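You operate a simulated robot arm through the tools that you are given. There is no shell and no other tool. Be economical: measure what you need, move in short steps, check, and stop when the job is done.

You run a simulated two-armed robot. Do the job below in one go: nothing can be reset, and whatever is moved stays where it is left.

TASK
Take the gold bag and leave it on the shelf under the sealer table. Then put two of the metal bowls from the sealer table on the far end of the long table. Then take the purple cupcake and put it on the middle of the long table. The order counts.
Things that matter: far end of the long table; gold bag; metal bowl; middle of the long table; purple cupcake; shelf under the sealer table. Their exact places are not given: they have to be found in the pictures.

It is judged by the outcome, as a careful person would: the job done as asked, and still so three seconds after it is handed in. It fails if anything else is knocked over, pushed out of place, dropped, spilled or broken.

THE ROBOT
Two 6-joint arms with two-finger parallel grippers on one trunk, on a base that drives. Base frame: it is fixed to the floor where the robot stands at the start and does not move with it; the origin is under the middle of the robot, x ahead of it, y to its left, z up; the surface under the hand at the start is at about z = 780. Units: mm, degrees, N and s.
The left shoulder is at the start at [80, 216, 1584], the right one opposite. With the tool pointing down near the work surface each hand reaches from about 100 to 640 mm from the robot's upright axis, wherever it stands, measured 20 degrees to its own side. Places, roughly: far end of the long table [-1500, 2400, 800]; gold bag (17x7x4 cm) [500, 100, 800]; middle of the long table [-1500, 800, 800]; purple cupcake (6x6x4 cm) [600, 800, 300]; shelf under the sealer table [500, 100, 300]. Payload 3.43 kg a hand.
The tool frame of a hand sits at the grasp point between the pads (the TCP): z along the fingers, y along the line on which they close. The tips reach 30 mm beyond it. Largest opening 94 mm; finger width 28, thickness 10; the body of the gripper, 50 by 96 mm, starts 55 mm behind the TCP.
Orientation is told as [roll, pitch, yaw] about the base's x, y, z axes, in that order, counted from this pose: with the fingers straight down and closing along the base's y, the tool's x points along the base's -x, its y along +y and its z along -z.

THE INTERFACE
- The arms move only by the tool drive_tool. It takes "left_moves", "right_moves" or both (then of equal length, played together; a hand with none holds still); each is a list of rows, each a list of 2 entries, a list of its own where there are three numbers: the shift along the tool's x, y, z in mm, then the turn, a rotation vector about the tool's x, y, z in degrees. In form: [[[tx, ty, tz], [ax, ay, az]], ...]. A call has 1 to 10 rows; each row is the pose to reach, as a shift and turn from the pose commanded when the call began, along the tool's axes at that moment. "left_grip" and "right_grip" are, for a hand that has rows, the closure, from 0 (fully open) to 1 (shut), set as the call begins (left out, the last holds). Rows are played at 5 a second. More than 50 mm and 8.6 degrees between two rows, or a gripper value outside its range, and nothing of the call is played. Where a pose cannot be reached the arm comes as near as it can. A force on the tool above 40 N (or 10 N above the force at the start of the call, whichever is more), or a blocked arm, ends the call early, and 0.2 s more pass. Each finger travels about 72 mm/s and halts on what it meets, pressing with about 39 N; the grip force reading is that of the motor and also rises with nothing between the fingers. The clock runs only during rows and for 0.2 s after the last one: add rows that repeat a pose to give the fingers time. It gives the time, the measured TCP pose, the force on the tool (base axes), the opening and the grip force at its end, in the units of the frame above (readings bear some noise), with the torque about the TCP (base axes, N m) and any sound that the robot's microphone picked up.
- Cameras (640 x 400 px; columns grow to the right, rows downward): "scene" is now at [66.6, -42.1, 1721.1]; the picture's right is [-0.75, -0.66, 0.00], its down [-0.62, 0.70, -0.36] and it looks along [0.24, -0.27, -0.93] (base axes); focal length 214 px, centre (320, 200). "left" rides on the left gripper at [76, -14, -102] in its tool frame; the picture's right is [0.18, 0.98, 0.00], its down [-0.75, 0.14, -0.64] and it looks along [-0.63, 0.12, 0.77] (tool axes); focal length 243 px, centre (320, 200). "right" rides on the right gripper at [76, 14, -103] in its tool frame; the picture's right is [-0.18, 0.98, 0.00], its down [-0.75, -0.14, -0.64] and it looks along [-0.63, -0.12, 0.77] (tool axes); focal length 243 px, centre (320, 200).
- grab_frame(camera): a new picture of that camera. The clock stands still meanwhile.
- lift_body(by): slides the trunk up (or, below 0, down) by that many mm; the arms and the scene camera ride with it, the base frame stays. It gives what a move gives, with no picture.
- base_move(legs): drives the robot by 1 to 6 legs, each [ahead, left, turn to the left] in mm, mm and degrees, along the robot's own axes; the way and the turn of a leg run together, so that a leg with both is an arc; at most 1500 mm and 180 degrees a leg. The arms and the cameras ride along, it lands a little off, and it stops where it bumps. It gives what a move gives.
- turn_head(pan, tilt): turns the head with the scene camera to pan (to the left, within 86 degrees either way) and tilt (down, from -29 to 69), counted from straight ahead of the robot. It gives what a move gives.
- point_at(camera, pixels): for up to 12 pixels [column, row] of the newest picture of that camera ("zoom" is the newest enlarged one), the place [x, y, z] in the base frame of the surface seen there, good to about 3 mm. The clock stands still meanwhile.
- inspect(camera, box): a new picture of the part [left, top, right, bottom] of that camera's present view, enlarged. The clock stands still meanwhile.
- finish_job(): hands the job in; it is judged then, once.

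Go step by step. Measure first, check grasps and placings, and put right what went wrong. The budget is 110 turns and 92 pictures, counting those below and the enlarged ones. Unless the task says otherwise, let go and move clear before handing in, and close with one line.

The tools are called after "Request:" as name(argument=value, ...) on one line, values as JSON. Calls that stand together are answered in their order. drive_tool: Moves the arms, as the interface text tells. Its arguments: {"type":"object","properties":{"left_moves":{"type":"array"},"left_grip":{"type":"number"},"right_moves":{"type":"array"},"right_grip":{"type":"number"}},"required":[]} The other tools are called the same way: lift_body (by) slides the trunk up or down; base_move (legs) drives the base; turn_head (pan, tilt) turns the head that bears the scene camera; grab_frame (camera) takes a picture; point_at (camera, pixels) gives the place of the surface under pixels of a picture; inspect (camera, box) takes an enlarged picture of a part of a camera's view; finish_job () hands the job in.

At the start:

```text
time_s: 0.0
left_tool_pos: [599.2, 218.4, 1044.0]
left_orientation: [0.0, 0.1, 0.0]
left_contact_force: [0.3, -0.4, -0.2]
left_moment: [-0.02, 0.02, -0.01]
left_grip_width: 94.3
left_grasp_force: 0.0
right_tool_pos: [439.2, -139.0, 1020.9]
right_orientation: [0.0, -0.1, 0.0]
right_contact_force: [-0.8, 1.2, 0.1]
right_moment: [0.02, 0.01, 0.0]
right_grip_width: 94.1
right_grasp_force: 0.0
trunk travel left (down, up): [-814.0, 26.0]
robot x, y, heading: [-1.8, 0.7, -0.1]
head pan, tilt: [-48.6, 68.8]
```

scene: 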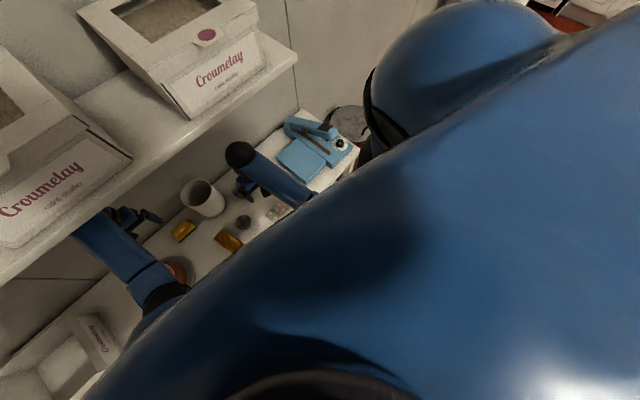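
right: 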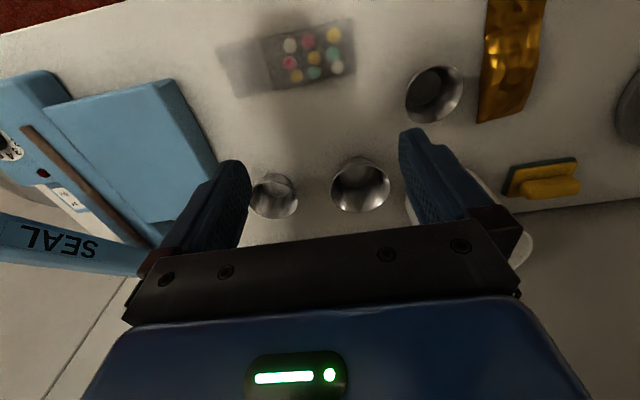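
left: 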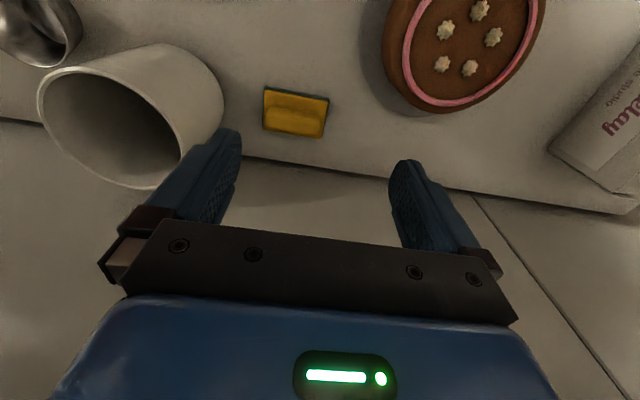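

The right picture shows three metal bowls near (435,93), (360,185) and (273,195), and the gold bag near (510,60). I'll measure these and look at the room with the head.

Request:
point_at(camera="right", pixels=[[510, 15], [505, 60], [490, 118], [435, 93], [360, 185], [273, 195], [540, 180], [305, 55], [380, 20], [140, 120], [430, 72], [300, 225]])

Request:
point_at(camera="left", pixels=[[40, 30], [130, 110], [295, 110], [465, 50], [610, 130], [300, 30], [300, 250], [60, 80], [210, 90], [150, 140]])

Request:
turn_head(pan=0, tilt=55)

Request:
grab_frame(camera="scene")

```text
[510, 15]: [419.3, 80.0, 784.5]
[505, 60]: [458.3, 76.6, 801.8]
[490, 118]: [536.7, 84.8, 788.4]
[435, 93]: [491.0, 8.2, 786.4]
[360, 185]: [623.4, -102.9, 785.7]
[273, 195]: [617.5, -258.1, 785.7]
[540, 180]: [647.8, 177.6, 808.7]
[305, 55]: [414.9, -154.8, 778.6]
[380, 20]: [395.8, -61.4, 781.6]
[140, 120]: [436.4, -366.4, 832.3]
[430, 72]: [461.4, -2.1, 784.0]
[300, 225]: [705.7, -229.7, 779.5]
```

```text
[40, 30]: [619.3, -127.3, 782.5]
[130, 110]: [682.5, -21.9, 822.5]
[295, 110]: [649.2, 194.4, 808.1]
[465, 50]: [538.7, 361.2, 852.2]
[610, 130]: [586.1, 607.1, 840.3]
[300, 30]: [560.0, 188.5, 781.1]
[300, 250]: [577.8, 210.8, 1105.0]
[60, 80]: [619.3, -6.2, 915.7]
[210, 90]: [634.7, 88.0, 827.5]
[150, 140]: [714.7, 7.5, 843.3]
```

```text
time_s: 1.2
left_tool_pos: [599.4, 219.4, 1043.4]
left_orientation: [0.0, 0.0, 0.0]
left_contact_force: [0.0, 0.1, -0.1]
left_moment: [0.02, 0.03, -0.02]
left_grip_width: 93.9
left_grasp_force: 0.1
right_tool_pos: [439.6, -139.5, 1020.8]
right_orientation: [-0.1, -0.3, -0.1]
right_contact_force: [-0.6, 0.5, 0.1]
right_moment: [0.01, 0.0, 0.05]
right_grip_width: 94.1
right_grasp_force: 0.1
trunk travel left (down, up): [-814.0, 26.0]
robot x, y, heading: [1.3, 3.4, -0.2]
head pan, tilt: [0.0, 55.0]
```

```text
88 pictures are left
```

scene: 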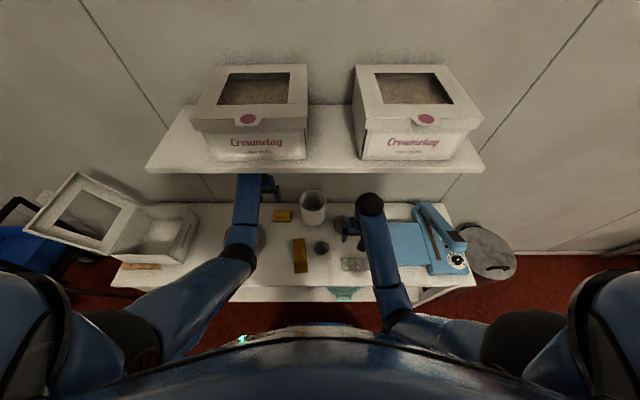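

The bag runs along x from about 400 to 545 at y 80 on the table. The shelf below is hidden, so I'll back off and look under the table.

Request:
base_move(legs=[[-550, 0, 0]])

Request:
turn_head(pan=0, tilt=45)

Request:
grab_frame(camera="scene")

Request:
turn_head(pan=60, tilt=45)

Request:
grab_frame(camera="scene")

```text
time_s: 3.6
left_tool_pos: [187.6, 221.5, 1036.3]
left_orientation: [0.0, 0.6, 0.4]
left_contact_force: [1.1, 0.0, 0.0]
left_moment: [0.0, 0.11, -0.03]
left_grip_width: 94.0
left_grasp_force: 0.1
right_tool_pos: [28.8, -136.5, 1017.1]
right_orientation: [0.0, 0.3, 0.4]
right_contact_force: [0.6, 1.7, -0.9]
right_moment: [-0.01, 0.07, 0.05]
right_grip_width: 94.1
right_grasp_force: 0.1
trunk travel left (down, up): [-814.0, 26.0]
robot x, y, heading: [-417.8, 3.0, 0.3]
head pan, tilt: [0.0, 55.0]
stopped in leg 1: the robot was blocked; the commanded pose is now the measured one
```

```text
time_s: 4.4
left_tool_pos: [178.5, 221.5, 1041.8]
left_orientation: [-0.1, 0.1, 0.4]
left_contact_force: [0.0, -0.6, -0.4]
left_moment: [-0.01, -0.01, 0.0]
left_grip_width: 93.7
left_grasp_force: 0.1
right_tool_pos: [20.5, -137.7, 1020.3]
right_orientation: [0.0, -0.1, 0.3]
right_contact_force: [-0.1, 0.7, -0.3]
right_moment: [-0.02, 0.04, -0.05]
right_grip_width: 94.0
right_grasp_force: 0.0
trunk travel left (down, up): [-814.0, 26.0]
robot x, y, heading: [-421.6, 2.1, 0.2]
head pan, tilt: [0.0, 45.0]
```

```text
87 pictures are left
```

scene: 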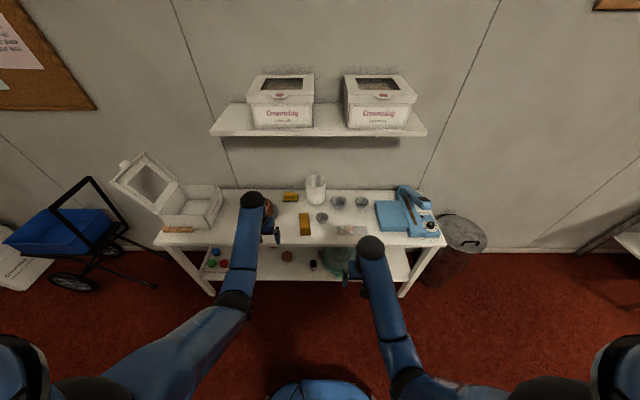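

```text
time_s: 5.7
left_tool_pos: [175.7, 221.6, 1043.4]
left_orientation: [0.0, -0.1, 0.4]
left_contact_force: [1.1, 0.9, -0.9]
left_moment: [-0.02, 0.04, -0.01]
left_grip_width: 94.2
left_grasp_force: 0.0
right_tool_pos: [18.1, -137.5, 1021.3]
right_orientation: [-0.1, -0.2, 0.4]
right_contact_force: [0.1, 0.5, 0.3]
right_moment: [-0.02, 0.01, 0.01]
right_grip_width: 94.3
right_grasp_force: 0.0
trunk travel left (down, up): [-814.0, 26.0]
robot x, y, heading: [-420.9, -1.6, 0.3]
head pan, tilt: [60.0, 45.0]
```

```text
86 pictures are left
```

scene: 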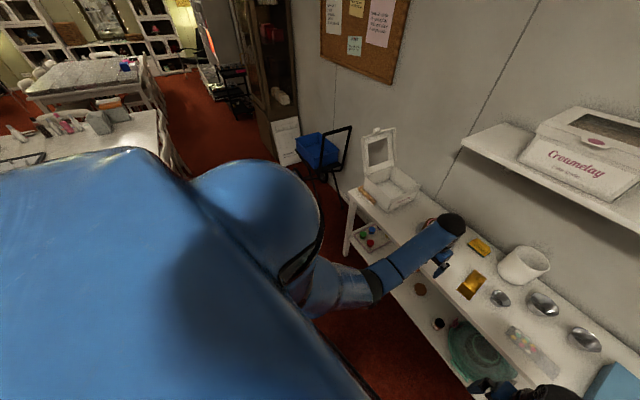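

Backing was blocked at x −420 by something behind me. I'll measure the shelf from the front view and look down to the left and behind.

Request:
turn_head(pan=0, tilt=45)

Request:
inspect(camera="scene", box=[150, 180, 450, 310])

Request:
turn_head(pan=86, tilt=60)

Request:
grab_frame(camera="scene")

Request:
turn_head(pan=-86, tilt=50)

Request:
grab_frame(camera="scene")

```text
time_s: 7.0
left_tool_pos: [175.4, 221.8, 1044.7]
left_orientation: [0.0, -0.1, 0.4]
left_contact_force: [-0.4, -0.4, 0.6]
left_moment: [-0.02, 0.02, 0.04]
left_grip_width: 94.0
left_grasp_force: 0.1
right_tool_pos: [18.3, -138.1, 1022.0]
right_orientation: [0.0, -0.2, 0.5]
right_contact_force: [0.9, 0.1, 0.2]
right_moment: [-0.03, -0.02, 0.01]
right_grip_width: 94.1
right_grasp_force: 0.0
trunk travel left (down, up): [-814.0, 26.0]
robot x, y, heading: [-422.7, 3.9, 0.5]
head pan, tilt: [0.0, 45.0]
```

```text
2.13 times, centred on (300, 245) of scene
```

zoom: 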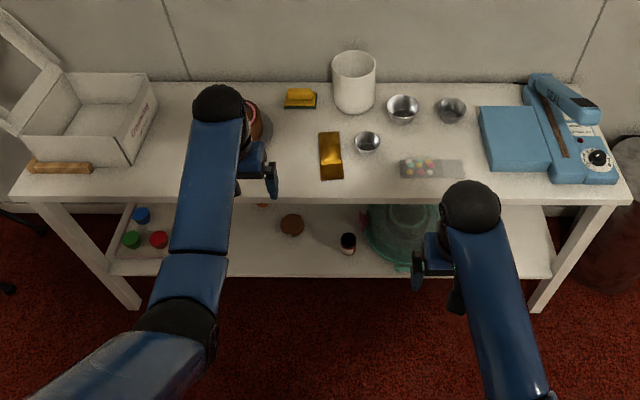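

```text
time_s: 8.6
left_tool_pos: [175.7, 221.1, 1043.5]
left_orientation: [-0.1, 0.0, 0.4]
left_contact_force: [-0.6, 0.0, 0.1]
left_moment: [0.03, 0.02, 0.04]
left_grip_width: 93.9
left_grasp_force: 0.1
right_tool_pos: [18.2, -138.3, 1021.7]
right_orientation: [0.1, -0.1, 0.4]
right_contact_force: [-0.7, -0.3, -0.2]
right_moment: [0.0, 0.03, 0.01]
right_grip_width: 94.1
right_grasp_force: 0.1
trunk travel left (down, up): [-814.0, 26.0]
robot x, y, heading: [-428.5, -4.3, 0.3]
head pan, tilt: [85.9, 60.0]
```

```text
84 pictures are left
```

scene: 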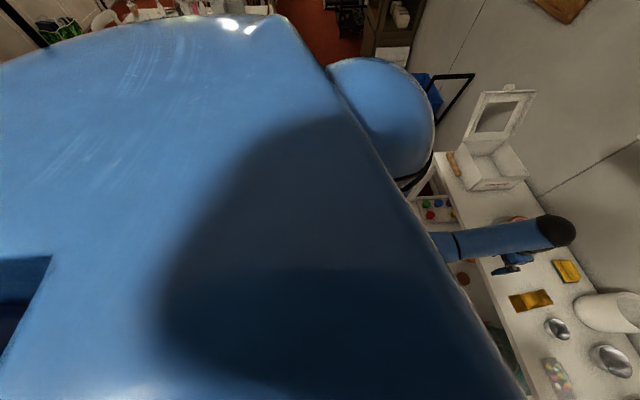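

```text
time_s: 11.2
left_tool_pos: [174.5, 221.9, 1043.2]
left_orientation: [0.1, 0.0, 0.4]
left_contact_force: [-0.9, -0.7, 0.0]
left_moment: [0.01, -0.02, -0.01]
left_grip_width: 94.2
left_grasp_force: 0.0
right_tool_pos: [17.3, -138.3, 1020.8]
right_orientation: [0.1, -0.2, 0.4]
right_contact_force: [-0.2, 0.3, -0.8]
right_moment: [-0.01, 0.0, 0.03]
right_grip_width: 94.2
right_grasp_force: 0.0
trunk travel left (down, up): [-814.0, 26.0]
robot x, y, heading: [-422.7, -1.9, 0.3]
head pan, tilt: [-85.9, 50.0]
```

```text
83 pictures are left
```

scene: 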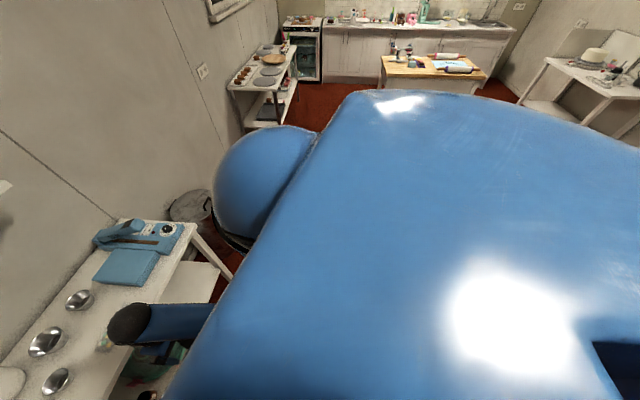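

The shelf is visible in the zoom: coloured items at (140,225), a brown thing at (292,225), a jar at (348,243), a teal device at (400,235), and empty shelf between. I'll measure these places.

Request:
point_at(camera="zoom", pixels=[[141, 214], [131, 240], [158, 239], [292, 225], [348, 243], [320, 262], [320, 230], [255, 255], [480, 262], [500, 230], [330, 192], [40, 198]])

Request:
point_at(camera="zoom", pixels=[[320, 274], [480, 276], [150, 270], [370, 260], [430, 270], [350, 203], [130, 200], [330, 138], [332, 178], [480, 215], [262, 205], [600, 195]])

Request:
turn_head(pan=10, tilt=45)

Request:
inspect(camera="scene", box=[180, 220, 420, 320])

```text
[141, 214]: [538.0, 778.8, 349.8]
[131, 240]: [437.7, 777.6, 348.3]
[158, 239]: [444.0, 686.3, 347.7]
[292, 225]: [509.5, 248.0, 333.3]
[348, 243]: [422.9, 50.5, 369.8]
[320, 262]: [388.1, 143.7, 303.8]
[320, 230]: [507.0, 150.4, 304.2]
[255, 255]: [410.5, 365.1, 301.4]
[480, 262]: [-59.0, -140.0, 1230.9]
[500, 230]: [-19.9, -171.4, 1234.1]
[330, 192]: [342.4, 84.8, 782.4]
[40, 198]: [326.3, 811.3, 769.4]
```

```text
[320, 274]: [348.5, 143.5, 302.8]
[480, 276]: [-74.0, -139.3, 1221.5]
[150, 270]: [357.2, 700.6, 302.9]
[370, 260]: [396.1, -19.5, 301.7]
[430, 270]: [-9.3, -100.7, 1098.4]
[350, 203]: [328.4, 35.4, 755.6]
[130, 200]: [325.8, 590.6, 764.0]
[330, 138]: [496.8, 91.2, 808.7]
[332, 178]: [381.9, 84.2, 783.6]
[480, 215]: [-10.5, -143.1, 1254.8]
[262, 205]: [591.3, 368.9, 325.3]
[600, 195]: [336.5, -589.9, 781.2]
```

```text
time_s: 12.9
left_tool_pos: [175.9, 221.7, 1043.9]
left_orientation: [0.0, -0.1, 0.4]
left_contact_force: [0.4, -0.7, -0.4]
left_moment: [0.0, 0.0, -0.01]
left_grip_width: 93.9
left_grasp_force: 0.0
right_tool_pos: [17.7, -139.4, 1021.2]
right_orientation: [0.1, -0.2, 0.3]
right_contact_force: [0.1, -0.4, -0.3]
right_moment: [0.02, 0.02, 0.01]
right_grip_width: 93.9
right_grasp_force: 0.1
trunk travel left (down, up): [-814.0, 26.0]
robot x, y, heading: [-422.9, -2.7, 0.3]
head pan, tilt: [10.0, 45.0]
```

```text
2.67 times, centred on (300, 270) of scene
```

zoom: 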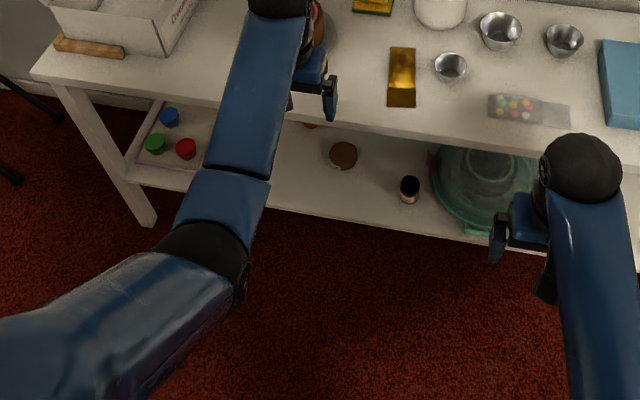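

Shelf surface is z≈303, free between the brown item (y 248) and the cupcake tray (y≥660); the table's front edge is x≈325. I'll measure the bag's outline in the zoom (388–416, 47–107), tuck the right arm and tilt the left tool 45° forward.

Request:
point_at(camera="zoom", pixels=[[391, 52], [413, 50], [401, 50], [401, 76], [390, 78], [413, 78], [389, 103], [414, 105], [401, 106], [436, 66], [465, 66], [450, 57]])

Request:
drive_tool(left_moves=[[[16, -9, 0], [0, -6.5, 0]], [[32, -18, 0], [0, -13, 0]], [[48, -27, 0], [0, -19.5, 0]], [[64, -36, 0], [0, -26, 0]], [[80, -45, 0], [0, -32.5, 0]], [[96, -54, 0], [0, -39, 0]], [[110, -60, 0], [0, -45, 0]], [[110, -60, 0], [0, -45, 0]]], right_moves=[[[30, 0, -35], [0, 0, 0]], [[60, 0, -70], [0, 0, 0]], [[90, 0, -105], [0, 0, 0]], [[120, 0, -140], [0, 0, 0]], [[150, 0, -175], [0, 0, 0]], [[180, 0, -210], [0, 0, 0]], [[200, 0, -245], [0, 0, 0]], [[200, 0, -245], [0, 0, 0]]])

```text
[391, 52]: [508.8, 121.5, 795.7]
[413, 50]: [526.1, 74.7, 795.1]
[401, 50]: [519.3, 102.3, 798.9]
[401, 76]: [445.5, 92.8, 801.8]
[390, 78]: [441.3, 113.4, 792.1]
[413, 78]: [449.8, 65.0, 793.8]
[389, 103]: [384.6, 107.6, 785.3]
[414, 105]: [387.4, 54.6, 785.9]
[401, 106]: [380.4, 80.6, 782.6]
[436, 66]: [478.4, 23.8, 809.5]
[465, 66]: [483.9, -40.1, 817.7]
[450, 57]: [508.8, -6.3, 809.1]
```

```text
time_s: 14.7
left_tool_pos: [66.3, 158.2, 1044.7]
left_orientation: [0.0, -45.0, 0.4]
left_contact_force: [-0.9, 0.6, 1.1]
left_moment: [0.0, -0.04, 0.03]
left_grip_width: 94.0
left_grasp_force: 0.0
right_tool_pos: [-191.4, -155.6, 1045.7]
right_orientation: [0.1, -0.4, 0.5]
right_contact_force: [-0.2, 0.4, -0.4]
right_moment: [0.02, 0.03, -0.02]
right_grip_width: 94.0
right_grasp_force: 0.0
right hand out of reach, approached as far as the arm can: row 1, 2, 3, 4, 5, 6, 7, 8
trunk travel left (down, up): [-814.0, 26.0]
robot x, y, heading: [-423.1, -1.4, 0.6]
head pan, tilt: [10.0, 45.0]
```

Left tool is tilted 45°, and the bag's axis runs at about +7° from (380,81) to (545,100). I'll drive near it with heading 7° and then check with the left camera.

Request:
base_move(legs=[[150, -135, 0], [100, 0, 6.7]])

Request:
lift_body(by=-120)

Request:
grab_frame(camera="left")

Request:
grab_frame(camera="scene")

```text
time_s: 17.1
left_tool_pos: [286.8, 87.6, 1048.4]
left_orientation: [0.0, -45.4, 7.1]
left_contact_force: [-0.6, 0.4, -0.8]
left_moment: [0.02, 0.02, 0.0]
left_grip_width: 93.9
left_grasp_force: 0.1
right_tool_pos: [68.4, -255.2, 1047.1]
right_orientation: [0.2, -0.7, 7.1]
right_contact_force: [-1.1, -0.7, 0.3]
right_moment: [-0.02, -0.07, -0.01]
right_grip_width: 94.2
right_grasp_force: 0.1
trunk travel left (down, up): [-814.0, 26.0]
robot x, y, heading: [-174.9, -130.1, 7.4]
head pan, tilt: [10.0, 45.0]
```

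```text
time_s: 18.6
left_tool_pos: [293.9, 88.0, 924.0]
left_orientation: [0.0, -45.0, 7.2]
left_contact_force: [-1.0, -0.1, 0.7]
left_moment: [-0.05, -0.02, 0.01]
left_grip_width: 94.1
left_grasp_force: 0.0
right_tool_pos: [75.9, -256.0, 923.8]
right_orientation: [0.0, -0.4, 7.0]
right_contact_force: [0.3, 0.1, 0.0]
right_moment: [0.0, 0.01, 0.01]
right_grip_width: 93.8
right_grasp_force: 0.2
trunk travel left (down, up): [-694.0, 146.0]
robot x, y, heading: [-174.2, -129.5, 7.1]
head pan, tilt: [10.0, 45.0]
```

```text
81 pictures are left
```

left: 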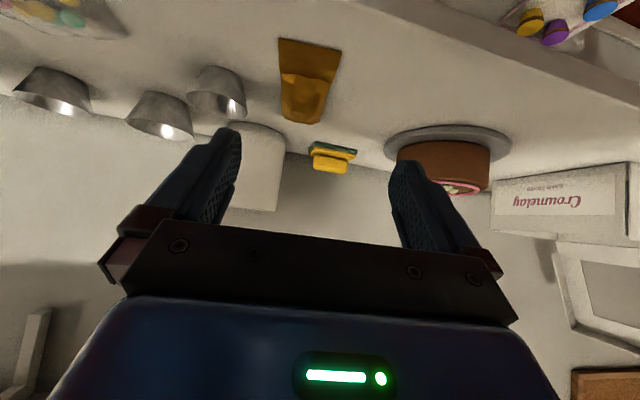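

```text
80 pictures are left
```

scene: 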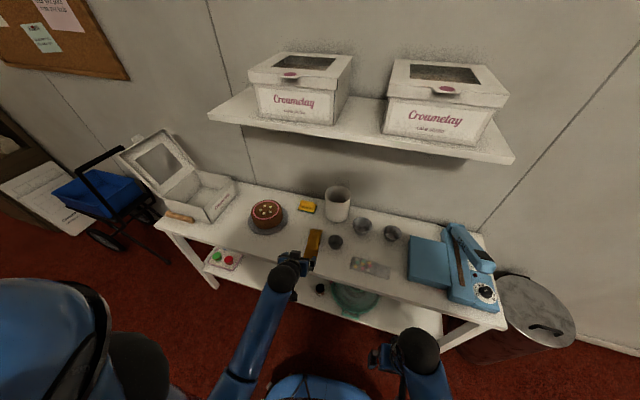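

The purple cupcake shows at (555,35) and the bag at (308,80) in the left picture. Measuring both.

Request:
point_at(camera="left", pixels=[[280, 42], [340, 52], [310, 47], [283, 85], [333, 88], [308, 80], [285, 118], [322, 122], [553, 30], [530, 22], [217, 100], [598, 12]])

```text
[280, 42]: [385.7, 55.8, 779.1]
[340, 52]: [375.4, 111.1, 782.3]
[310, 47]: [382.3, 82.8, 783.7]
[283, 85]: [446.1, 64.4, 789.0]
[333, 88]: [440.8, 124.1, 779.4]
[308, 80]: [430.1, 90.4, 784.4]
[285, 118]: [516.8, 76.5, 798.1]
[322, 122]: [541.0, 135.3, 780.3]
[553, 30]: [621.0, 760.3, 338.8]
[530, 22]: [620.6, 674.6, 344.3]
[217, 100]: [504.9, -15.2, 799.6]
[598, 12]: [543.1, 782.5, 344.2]
```

The purple cupcake is at about (620,760,339). The bag's centre line at x 430 is y≈87; I'll narrow the gripper slightly and drive over the bag.

Request:
drive_tool(left_moves=[[[0, 0, 0], [0, 0, 0]], [[0, 0, 0], [0, 0, 0]]], left_grip=0.08)

Request:
base_move(legs=[[135, -18, 0]])

Request:
lift_body(by=-65)

Request:
grab_frame(camera="left")

```text
time_s: 19.1
left_tool_pos: [293.0, 87.8, 923.1]
left_orientation: [0.0, -45.0, 7.0]
left_contact_force: [-0.5, 0.2, 1.0]
left_moment: [0.0, 0.0, 0.05]
left_grip_width: 86.4
left_grasp_force: 0.0
right_tool_pos: [75.2, -256.2, 924.9]
right_orientation: [0.1, -0.3, 7.0]
right_contact_force: [0.3, 0.6, 0.1]
right_moment: [0.02, -0.03, 0.0]
right_grip_width: 94.2
right_grasp_force: 0.2
trunk travel left (down, up): [-694.0, 146.0]
robot x, y, heading: [-177.9, -130.2, 7.0]
head pan, tilt: [10.0, 45.0]
```

```text
time_s: 20.5
left_tool_pos: [431.8, 86.1, 924.6]
left_orientation: [0.1, -45.1, 7.0]
left_contact_force: [-0.3, 0.1, 0.0]
left_moment: [-0.01, -0.02, 0.03]
left_grip_width: 86.5
left_grasp_force: 0.0
right_tool_pos: [213.2, -256.6, 925.5]
right_orientation: [0.1, -0.5, 6.9]
right_contact_force: [-0.3, -0.9, -0.7]
right_moment: [0.01, 0.01, 0.0]
right_grip_width: 93.5
right_grasp_force: 0.0
trunk travel left (down, up): [-694.0, 146.0]
robot x, y, heading: [-33.6, -132.4, 6.9]
head pan, tilt: [10.0, 45.0]
```

```text
time_s: 21.5
left_tool_pos: [431.5, 86.6, 858.9]
left_orientation: [0.0, -45.0, 7.0]
left_contact_force: [-1.4, 0.5, 0.9]
left_moment: [-0.01, 0.01, 0.03]
left_grip_width: 86.6
left_grasp_force: 0.2
right_tool_pos: [214.3, -257.6, 860.5]
right_orientation: [0.1, -0.3, 7.0]
right_contact_force: [0.1, -0.5, 0.4]
right_moment: [0.02, 0.0, 0.0]
right_grip_width: 94.1
right_grasp_force: 0.0
trunk travel left (down, up): [-629.0, 211.0]
robot x, y, heading: [-33.5, -129.4, 7.0]
head pan, tilt: [10.0, 45.0]
```

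```text
79 pictures are left
```

left: 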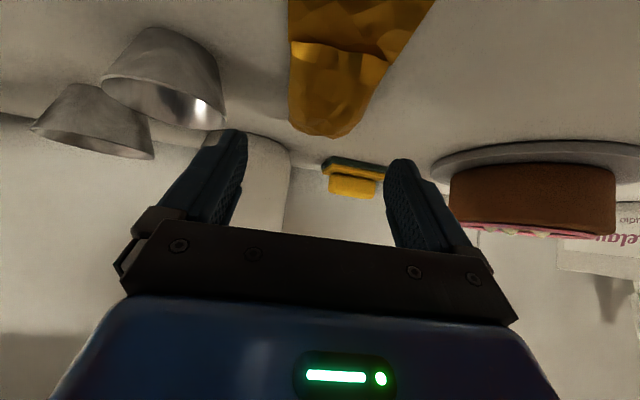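

The bag lies between the fingers but maybe a bit to the left (+y). Measuring its edges at the grip height.

Request:
point_at(camera="left", pixels=[[292, 20], [420, 20], [293, 50], [395, 50], [340, 40], [292, 80], [375, 90], [340, 5], [325, 130], [225, 85]])

```text
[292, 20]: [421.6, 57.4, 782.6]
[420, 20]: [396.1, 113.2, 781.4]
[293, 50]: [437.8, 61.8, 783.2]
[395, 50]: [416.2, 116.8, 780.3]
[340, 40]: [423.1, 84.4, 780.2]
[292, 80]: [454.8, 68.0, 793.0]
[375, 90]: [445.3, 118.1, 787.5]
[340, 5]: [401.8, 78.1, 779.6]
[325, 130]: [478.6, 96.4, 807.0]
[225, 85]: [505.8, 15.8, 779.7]
```

The near end is a flat tail; the thick part starts at x≈440 with centre about (475,95). I'll shift forward 44 mm, descend to z≈812, and grip.

Request:
drive_tool(left_moves=[[[-16, 2, 16], [0, 0, 0]], [[-31, 3, 31], [0, 0, 0]], [[-14, 3, 48], [0, 0, 0]], [[2, 3, 64], [0, 0, 0]], [[2, 3, 64], [0, 0, 0]]])

Request:
grab_frame(camera="left")

```text
time_s: 22.7
left_tool_pos: [475.2, 92.4, 813.1]
left_orientation: [0.1, -45.1, 7.0]
left_contact_force: [-0.2, -1.0, -0.3]
left_moment: [-0.03, 0.0, -0.04]
left_grip_width: 86.5
left_grasp_force: 0.0
right_tool_pos: [213.6, -256.5, 860.2]
right_orientation: [0.1, -0.4, 7.0]
right_contact_force: [0.8, 0.4, 0.0]
right_moment: [0.02, 0.01, -0.03]
right_grip_width: 94.1
right_grasp_force: 0.1
trunk travel left (down, up): [-629.0, 211.0]
robot x, y, heading: [-34.3, -132.6, 7.1]
head pan, tilt: [10.0, 45.0]
```

```text
78 pictures are left
```

left: 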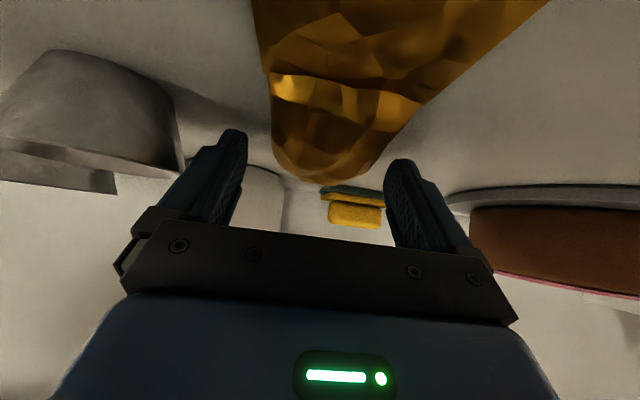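

The bag (270–420, 150) is between the fingers. Closing.

Request:
drive_tool(left_moves=[[[0, 0, 0], [0, 0, 0]], [[0, 0, 0], [0, 0, 0]], [[0, 0, 0], [0, 0, 0]], [[0, 0, 0], [0, 0, 0]]], left_grip=1)

Request:
lift_body(by=90)

Request:
grab_frame(camera="left")

```text
time_s: 23.7
left_tool_pos: [475.2, 92.9, 812.1]
left_orientation: [-0.1, -45.1, 7.0]
left_contact_force: [-0.1, 0.1, 1.1]
left_moment: [0.08, 0.1, -0.02]
left_grip_width: 58.6
left_grasp_force: 38.9
right_tool_pos: [214.3, -256.6, 860.3]
right_orientation: [0.1, -0.5, 7.0]
right_contact_force: [-1.0, 0.3, 0.1]
right_moment: [-0.02, 0.03, -0.01]
right_grip_width: 94.3
right_grasp_force: 0.1
trunk travel left (down, up): [-629.0, 211.0]
robot x, y, heading: [-35.4, -127.9, 7.2]
head pan, tilt: [10.0, 45.0]
```

```text
time_s: 25.0
left_tool_pos: [475.4, 93.7, 902.1]
left_orientation: [0.0, -45.0, 7.0]
left_contact_force: [-0.4, 0.5, -0.5]
left_moment: [-0.01, -0.04, 0.0]
left_grip_width: 57.5
left_grasp_force: 38.8
right_tool_pos: [214.5, -255.7, 950.1]
right_orientation: [0.2, -0.3, 6.9]
right_contact_force: [0.1, 0.6, 0.5]
right_moment: [-0.01, -0.03, 0.02]
right_grip_width: 94.2
right_grasp_force: 0.1
trunk travel left (down, up): [-719.0, 121.0]
robot x, y, heading: [-34.3, -135.0, 7.2]
head pan, tilt: [10.0, 45.0]
```

```text
77 pictures are left
```

left: 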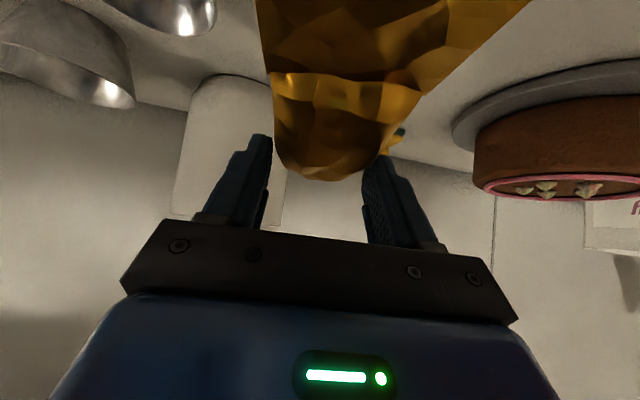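

Bag is held (opening 57.5) and lifted. Now back off, shift left to in front of the empty shelf stretch (y≈460), then look.

Request:
base_move(legs=[[-290, 0, 0], [0, 405, 0]])

Request:
lift_body(by=-440)

Request:
turn_head(pan=5, tilt=35)

Request:
grab_frame(camera="scene")

Request:
grab_frame(camera="left")

```text
time_s: 29.1
left_tool_pos: [143.0, 459.8, 903.9]
left_orientation: [0.1, -45.1, 6.7]
left_contact_force: [-0.5, -0.1, -0.8]
left_moment: [0.01, -0.03, 0.01]
left_grip_width: 57.4
left_grasp_force: 38.6
right_tool_pos: [-117.6, 110.8, 949.9]
right_orientation: [0.2, -0.4, 6.8]
right_contact_force: [0.2, 0.9, 0.0]
right_moment: [0.02, 0.0, 0.01]
right_grip_width: 93.8
right_grasp_force: 0.1
trunk travel left (down, up): [-719.0, 121.0]
robot x, y, heading: [-372.2, 237.5, 6.7]
head pan, tilt: [10.0, 45.0]
```

```text
refused: -440 is not a number from -400 to 400
```

```text
time_s: 29.8
left_tool_pos: [143.3, 461.8, 902.4]
left_orientation: [-0.1, -45.0, 6.8]
left_contact_force: [0.0, -0.2, -0.7]
left_moment: [0.0, 0.02, 0.0]
left_grip_width: 57.1
left_grasp_force: 38.8
right_tool_pos: [-117.7, 111.6, 949.5]
right_orientation: [0.1, -0.3, 6.9]
right_contact_force: [0.5, -0.1, -0.2]
right_moment: [0.0, -0.02, 0.0]
right_grip_width: 94.1
right_grasp_force: 0.0
trunk travel left (down, up): [-719.0, 121.0]
robot x, y, heading: [-369.7, 240.0, 6.8]
head pan, tilt: [5.0, 35.0]
```

```text
76 pictures are left
```

scene: 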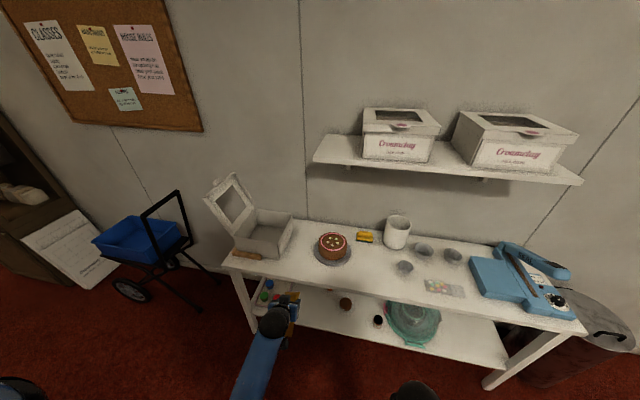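

```text
75 pictures are left
```

left: 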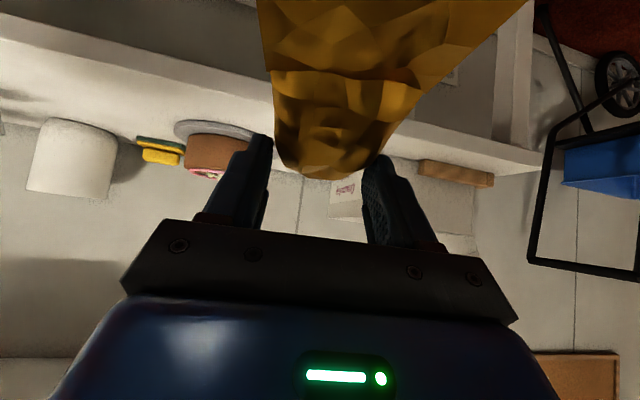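

Path to the shelf looks clear. Lowering to z≈400 and looking with the left and scene cameras.

Request:
lift_body(by=-400)

Request:
lift_body(by=-110)

Request:
turn_head(pan=15, tilt=35)

Request:
grab_frame(camera="scene")

Request:
grab_frame(camera="left")

```text
time_s: 33.6
left_tool_pos: [143.0, 461.3, 502.8]
left_orientation: [0.0, -44.9, 6.8]
left_contact_force: [0.1, 1.1, -1.1]
left_moment: [0.0, 0.01, 0.02]
left_grip_width: 56.8
left_grasp_force: 39.1
right_tool_pos: [-119.2, 112.4, 550.1]
right_orientation: [0.1, -0.3, 6.8]
right_contact_force: [-1.2, 0.4, -0.2]
right_moment: [0.05, -0.02, 0.02]
right_grip_width: 93.8
right_grasp_force: 0.1
trunk travel left (down, up): [-319.0, 521.0]
robot x, y, heading: [-369.6, 240.3, 6.7]
head pan, tilt: [5.0, 35.0]
```

```text
time_s: 35.0
left_tool_pos: [144.1, 461.9, 393.3]
left_orientation: [0.0, -45.0, 6.8]
left_contact_force: [0.2, 0.6, -0.2]
left_moment: [0.04, 0.01, 0.01]
left_grip_width: 56.7
left_grasp_force: 38.7
right_tool_pos: [-119.5, 112.1, 439.4]
right_orientation: [0.1, -0.4, 6.8]
right_contact_force: [0.5, 0.4, -0.4]
right_moment: [0.0, -0.04, 0.0]
right_grip_width: 94.3
right_grasp_force: 0.1
trunk travel left (down, up): [-209.0, 631.0]
robot x, y, heading: [-365.6, 238.0, 6.7]
head pan, tilt: [5.0, 35.0]
```

```text
time_s: 35.8
left_tool_pos: [143.8, 461.5, 392.9]
left_orientation: [0.0, -45.0, 6.8]
left_contact_force: [-0.2, -0.2, 0.4]
left_moment: [0.01, 0.0, 0.0]
left_grip_width: 56.9
left_grasp_force: 39.1
right_tool_pos: [-118.8, 111.6, 440.2]
right_orientation: [0.1, -0.3, 6.8]
right_contact_force: [-0.7, 0.0, -0.3]
right_moment: [-0.01, -0.02, 0.03]
right_grip_width: 94.0
right_grasp_force: 0.1
trunk travel left (down, up): [-209.0, 631.0]
robot x, y, heading: [-366.2, 233.0, 6.6]
head pan, tilt: [15.0, 35.0]
```

```text
74 pictures are left
```

scene: 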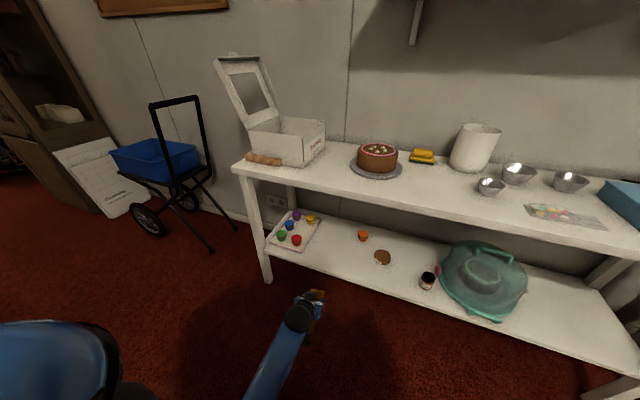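

```text
73 pictures are left
```

left: 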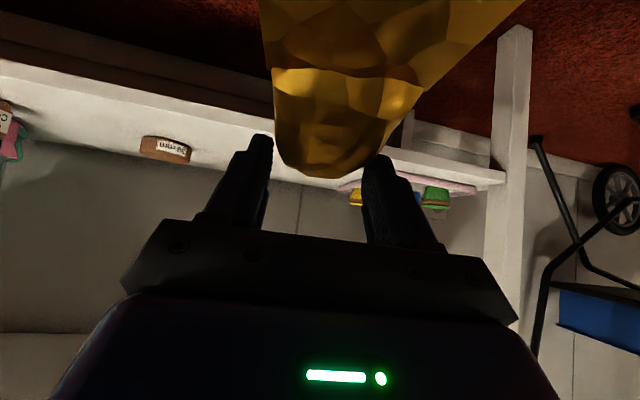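

The shelf spot between the tray (320,225) and the orange item (363,236) is clear. Measuring edges there and the cupcakes.

Request:
point_at(camera="scene", pixels=[[303, 250], [321, 220], [363, 236], [382, 257], [340, 245], [330, 260], [345, 268], [296, 214], [290, 224], [311, 219], [325, 240], [340, 194]])

```text
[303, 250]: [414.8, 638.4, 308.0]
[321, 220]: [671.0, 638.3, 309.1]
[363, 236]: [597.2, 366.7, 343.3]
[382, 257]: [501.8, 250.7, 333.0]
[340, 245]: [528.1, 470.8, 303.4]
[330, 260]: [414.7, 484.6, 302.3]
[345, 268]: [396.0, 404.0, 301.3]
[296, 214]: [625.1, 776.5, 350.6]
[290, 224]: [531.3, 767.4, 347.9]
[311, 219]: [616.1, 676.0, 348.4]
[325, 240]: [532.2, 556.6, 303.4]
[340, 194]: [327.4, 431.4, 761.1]
```

Need to check that the forearm will clear the table edge (x 327, z 755–780) when I drive in. Measuring the arm itself.

Request:
inspect(camera="scene", box=[200, 270, 360, 400])

Request:
point_at(camera="scene", pixels=[[303, 308], [300, 318], [290, 330], [280, 350], [270, 370], [258, 395], [315, 300]])

Request:
turn_head(pan=25, tilt=69)

Request:
grab_frame(camera="scene")

```text
3.08 times, centred on (280, 335) of scene
```

zoom: 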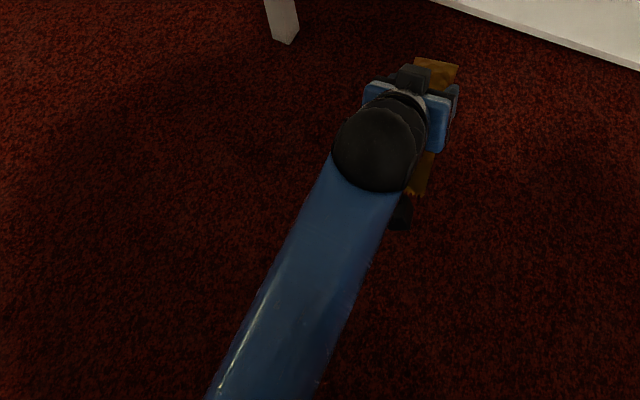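

```text
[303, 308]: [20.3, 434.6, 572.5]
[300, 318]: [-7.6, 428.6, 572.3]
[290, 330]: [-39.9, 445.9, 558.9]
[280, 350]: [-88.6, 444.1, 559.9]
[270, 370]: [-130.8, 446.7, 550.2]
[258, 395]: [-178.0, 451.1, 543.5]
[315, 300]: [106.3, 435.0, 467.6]
```

```text
time_s: 36.8
left_tool_pos: [143.0, 461.4, 393.2]
left_orientation: [0.0, -45.0, 6.7]
left_contact_force: [-0.4, -0.3, -0.9]
left_moment: [0.0, -0.02, -0.01]
left_grip_width: 56.7
left_grasp_force: 39.1
right_tool_pos: [-118.4, 111.9, 441.1]
right_orientation: [0.1, -0.3, 6.8]
right_contact_force: [0.3, 0.0, 0.7]
right_moment: [-0.03, -0.03, 0.0]
right_grip_width: 94.2
right_grasp_force: 0.1
trunk travel left (down, up): [-209.0, 631.0]
robot x, y, heading: [-369.5, 239.3, 6.6]
head pan, tilt: [25.0, 68.8]
```

```text
71 pictures are left
```

scene: 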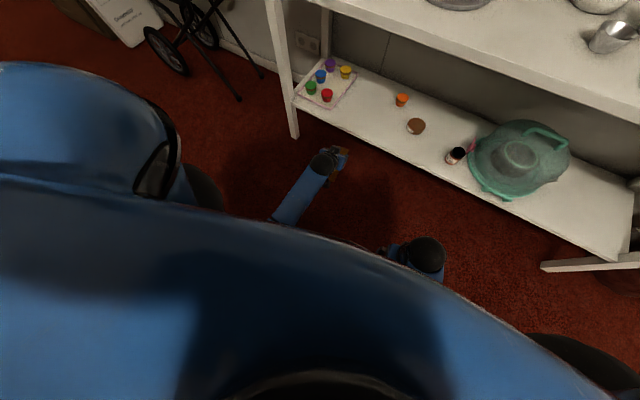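

The forearm stays low (top z≤572), so it clears the table underside at 755. Driving in.

Request:
base_move(legs=[[322, -9, 0]])

Request:
lift_body(by=-45)

Request:
grab_frame(camera="left")

```text
time_s: 38.9
left_tool_pos: [467.3, 487.3, 391.9]
left_orientation: [0.0, -44.9, 6.5]
left_contact_force: [0.1, 0.1, -0.8]
left_moment: [-0.04, 0.01, 0.0]
left_grip_width: 56.4
left_grasp_force: 38.4
right_tool_pos: [203.1, 138.6, 440.1]
right_orientation: [0.1, -0.4, 6.5]
right_contact_force: [0.7, -0.3, -0.3]
right_moment: [0.03, 0.04, -0.01]
right_grip_width: 93.9
right_grasp_force: 0.1
trunk travel left (down, up): [-209.0, 631.0]
robot x, y, heading: [-46.5, 266.1, 6.5]
head pan, tilt: [25.0, 68.8]
```

```text
time_s: 39.8
left_tool_pos: [467.1, 487.2, 346.9]
left_orientation: [0.0, -45.0, 6.5]
left_contact_force: [0.8, -0.5, 0.1]
left_moment: [-0.01, 0.03, -0.01]
left_grip_width: 56.4
left_grasp_force: 38.8
right_tool_pos: [203.1, 139.3, 395.4]
right_orientation: [0.1, -0.3, 6.6]
right_contact_force: [0.1, 0.3, -0.3]
right_moment: [0.0, 0.02, -0.02]
right_grip_width: 94.1
right_grasp_force: 0.0
trunk travel left (down, up): [-164.0, 676.0]
robot x, y, heading: [-45.5, 269.7, 6.6]
head pan, tilt: [25.0, 68.8]
```

```text
70 pictures are left
```

left: 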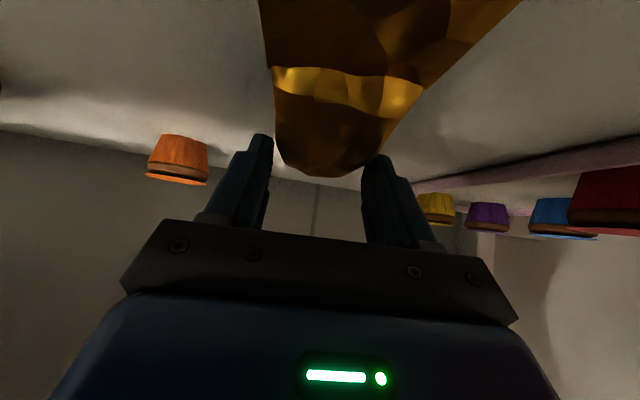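

Bag is just above the shelf. Lower 9 mm, watch contact, then open.

Request:
lift_body(by=-10)

Request:
drive_tool(left_moves=[[[0, 0, 0], [0, 0, 0]], [[0, 0, 0], [0, 0, 0]], [[0, 0, 0], [0, 0, 0]]], left_grip=0.1)

Request:
lift_body(by=55)

Request:
grab_frame(camera="left")

```text
time_s: 40.4
left_tool_pos: [467.1, 487.4, 338.6]
left_orientation: [0.0, -45.2, 6.5]
left_contact_force: [0.0, 1.1, 8.1]
left_moment: [0.28, 0.29, -0.04]
left_grip_width: 56.4
left_grasp_force: 38.9
right_tool_pos: [202.4, 138.8, 385.4]
right_orientation: [0.2, -0.4, 6.5]
right_contact_force: [0.8, -0.1, -0.2]
right_moment: [0.01, 0.0, -0.01]
right_grip_width: 93.9
right_grasp_force: 0.1
trunk travel left (down, up): [-154.0, 686.0]
robot x, y, heading: [-45.1, 265.9, 6.1]
head pan, tilt: [25.0, 68.8]
```

```text
time_s: 41.2
left_tool_pos: [467.0, 487.0, 338.2]
left_orientation: [0.0, -45.0, 6.4]
left_contact_force: [-0.8, 1.0, -0.7]
left_moment: [-0.02, 0.0, 0.0]
left_grip_width: 84.6
left_grasp_force: 0.1
right_tool_pos: [203.2, 139.9, 384.3]
right_orientation: [0.1, -0.3, 6.4]
right_contact_force: [-0.4, -0.1, 0.5]
right_moment: [0.0, -0.02, 0.03]
right_grip_width: 94.1
right_grasp_force: 0.1
trunk travel left (down, up): [-154.0, 686.0]
robot x, y, heading: [-45.5, 270.7, 6.7]
head pan, tilt: [25.0, 68.8]
```

```text
time_s: 42.1
left_tool_pos: [467.1, 486.6, 392.6]
left_orientation: [0.0, -44.9, 6.5]
left_contact_force: [0.1, -0.3, 0.1]
left_moment: [-0.02, -0.01, 0.04]
left_grip_width: 84.8
left_grasp_force: 0.1
right_tool_pos: [203.7, 138.2, 439.2]
right_orientation: [0.1, -0.3, 6.5]
right_contact_force: [0.6, -0.1, 0.2]
right_moment: [0.01, 0.0, 0.01]
right_grip_width: 93.9
right_grasp_force: 0.0
trunk travel left (down, up): [-209.0, 631.0]
robot x, y, heading: [-38.8, 266.9, 6.6]
head pan, tilt: [25.0, 68.8]
```

```text
69 pictures are left
```

left: 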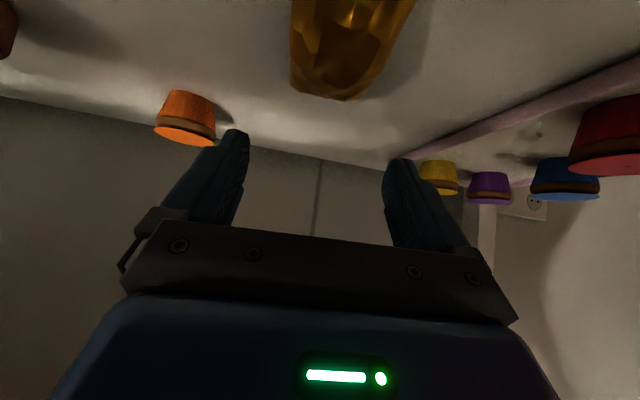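

The bag rests on the shelf. Back out, raise the trunk, and straighten the left tool to vertical.

Request:
base_move(legs=[[-320, 0, 0]])

Request:
lift_body(by=400)

Request:
lift_body(by=170)

Request:
turn_head(pan=0, tilt=50)

Request:
base_move(legs=[[0, -300, -6.5], [0, -70, 0]])

Request:
drive_tool(left_moves=[[[0, 0, 0], [0, 8, 0]], [[0, 0, 0], [0, 16, 0]], [[0, 0, 0], [0, 24, 0]], [[0, 0, 0], [0, 32, 0]], [[0, 0, 0], [0, 40, 0]], [[0, 0, 0], [0, 45, 0]], [[0, 0, 0], [0, 45, 0]]], left_grip=0)

Request:
grab_frame(camera="scene")

```text
time_s: 44.2
left_tool_pos: [151.4, 452.2, 392.1]
left_orientation: [-0.1, -45.0, 6.6]
left_contact_force: [-0.5, 0.2, 0.4]
left_moment: [0.0, 0.02, 0.02]
left_grip_width: 84.7
left_grasp_force: 0.1
right_tool_pos: [-112.4, 102.7, 439.5]
right_orientation: [0.0, -0.4, 6.8]
right_contact_force: [-0.3, 1.1, 0.2]
right_moment: [-0.01, -0.02, 0.01]
right_grip_width: 93.9
right_grasp_force: 0.0
trunk travel left (down, up): [-209.0, 631.0]
robot x, y, heading: [-357.1, 232.8, 6.9]
head pan, tilt: [25.0, 68.8]
```

```text
time_s: 48.1
left_tool_pos: [151.4, 452.4, 792.4]
left_orientation: [-0.1, -44.9, 6.7]
left_contact_force: [-0.2, -0.5, 0.0]
left_moment: [0.0, -0.01, 0.03]
left_grip_width: 84.7
left_grasp_force: 0.0
right_tool_pos: [-112.3, 103.1, 840.5]
right_orientation: [0.0, -0.3, 6.7]
right_contact_force: [0.1, 0.0, 0.1]
right_moment: [-0.02, -0.04, 0.0]
right_grip_width: 93.9
right_grasp_force: 0.0
trunk travel left (down, up): [-609.0, 231.0]
robot x, y, heading: [-363.9, 227.1, 6.8]
head pan, tilt: [25.0, 68.8]
```

```text
time_s: 50.0
left_tool_pos: [151.7, 451.6, 962.0]
left_orientation: [0.1, -45.0, 6.7]
left_contact_force: [0.6, 0.3, 0.4]
left_moment: [-0.03, -0.01, 0.03]
left_grip_width: 84.7
left_grasp_force: 0.0
right_tool_pos: [-112.1, 103.0, 1009.9]
right_orientation: [0.2, -0.3, 6.7]
right_contact_force: [-0.5, -0.3, -0.5]
right_moment: [-0.04, -0.03, -0.02]
right_grip_width: 94.1
right_grasp_force: 0.1
trunk travel left (down, up): [-779.0, 61.0]
robot x, y, heading: [-354.6, 232.0, 6.7]
head pan, tilt: [25.0, 68.8]
```

```text
time_s: 50.9
left_tool_pos: [151.9, 452.8, 962.0]
left_orientation: [0.1, -45.0, 6.7]
left_contact_force: [0.3, -0.5, -0.1]
left_moment: [-0.02, 0.02, -0.01]
left_grip_width: 84.5
left_grasp_force: 0.0
right_tool_pos: [-111.6, 102.5, 1009.9]
right_orientation: [0.1, -0.4, 6.7]
right_contact_force: [0.3, -0.5, -0.1]
right_moment: [-0.02, -0.03, 0.03]
right_grip_width: 93.7
right_grasp_force: 0.0
trunk travel left (down, up): [-779.0, 61.0]
robot x, y, heading: [-364.3, 227.3, 6.8]
head pan, tilt: [0.0, 50.0]
```

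```text
time_s: 53.6
left_tool_pos: [190.5, 30.7, 961.5]
left_orientation: [-0.7, -45.0, 0.7]
left_contact_force: [0.5, 0.5, 0.0]
left_moment: [-0.05, 0.0, -0.06]
left_grip_width: 84.6
left_grasp_force: 0.0
right_tool_pos: [-109.0, -286.0, 1011.6]
right_orientation: [-0.4, -0.4, 0.2]
right_contact_force: [-0.9, 0.6, -0.4]
right_moment: [-0.07, 0.02, 0.04]
right_grip_width: 93.9
right_grasp_force: 0.1
trunk travel left (down, up): [-779.0, 61.0]
robot x, y, heading: [-341.3, -140.3, 0.1]
head pan, tilt: [0.0, 50.0]
```

```text
time_s: 55.2
left_tool_pos: [191.7, 21.1, 963.1]
left_orientation: [0.1, 0.0, 0.2]
left_contact_force: [-0.7, -0.7, 0.0]
left_moment: [0.02, 0.01, -0.04]
left_grip_width: 93.7
left_grasp_force: 0.1
right_tool_pos: [-109.2, -296.6, 1009.5]
right_orientation: [0.2, -0.5, 0.1]
right_contact_force: [-0.3, 0.1, 0.6]
right_moment: [0.04, -0.01, 0.01]
right_grip_width: 94.0
right_grasp_force: 0.1
trunk travel left (down, up): [-779.0, 61.0]
robot x, y, heading: [-340.4, -142.7, 0.3]
head pan, tilt: [0.0, 50.0]
```

```text
68 pictures are left
```

scene: 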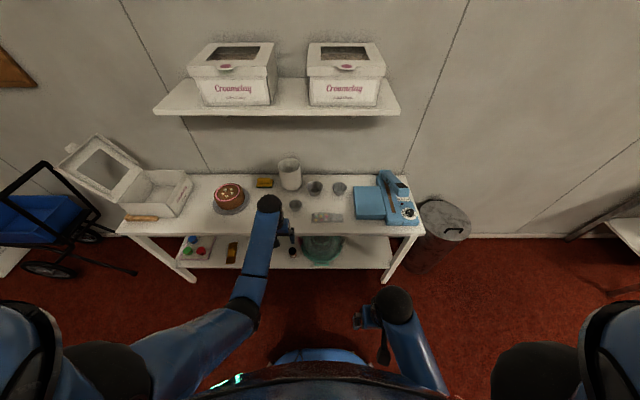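

Left tool is vertical. I'll drive so the left hand stands a bit in front of the nearest bowl (485,−8) and look with its camera.

Request:
base_move(legs=[[215, -28, 0]])

Request:
grab_frame(camera="left")

```text
time_s: 56.8
left_tool_pos: [401.8, -1.2, 963.3]
left_orientation: [0.0, -0.3, 0.4]
left_contact_force: [0.1, 0.4, 0.3]
left_moment: [0.02, -0.04, 0.01]
left_grip_width: 93.9
left_grasp_force: 0.1
right_tool_pos: [101.6, -320.0, 1011.1]
right_orientation: [0.1, -0.5, 0.3]
right_contact_force: [-1.7, 1.1, -0.7]
right_moment: [-0.02, -0.04, 0.05]
right_grip_width: 94.1
right_grasp_force: 0.0
trunk travel left (down, up): [-779.0, 61.0]
robot x, y, heading: [-126.4, -167.9, 0.4]
head pan, tilt: [0.0, 50.0]
```

```text
67 pictures are left
```

left: 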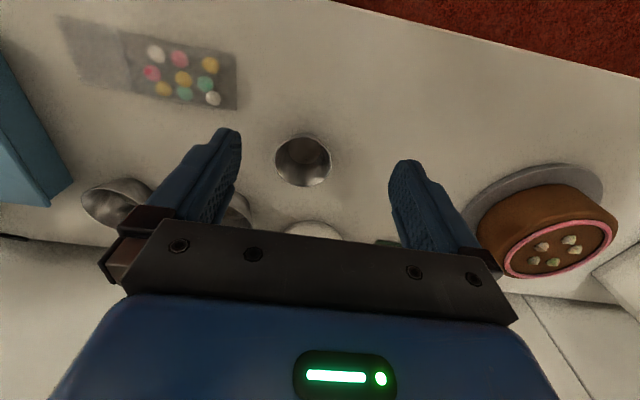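

Request:
inspect(camera="left", box=[250, 110, 370, 200])

Request:
point_at(camera="left", pixels=[[276, 158], [330, 163], [303, 185], [303, 139], [302, 165], [280, 172], [327, 175], [290, 142]])

```text
4.44 times, centred on (310, 155) of left
```

zoom: 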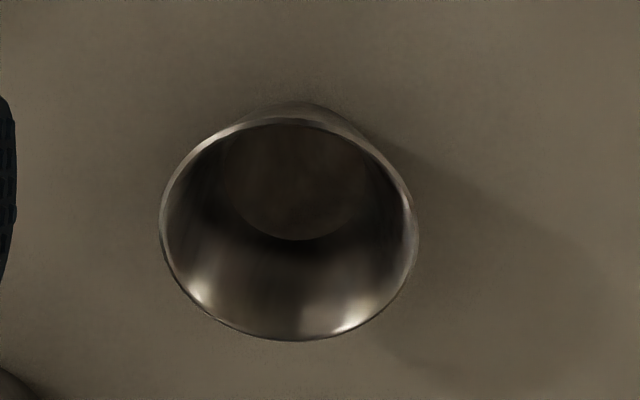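

```text
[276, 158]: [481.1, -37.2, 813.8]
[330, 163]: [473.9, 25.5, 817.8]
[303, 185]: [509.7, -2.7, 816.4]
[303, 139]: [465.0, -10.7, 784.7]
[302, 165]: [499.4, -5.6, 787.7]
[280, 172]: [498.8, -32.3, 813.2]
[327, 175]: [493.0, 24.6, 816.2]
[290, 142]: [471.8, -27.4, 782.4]
```

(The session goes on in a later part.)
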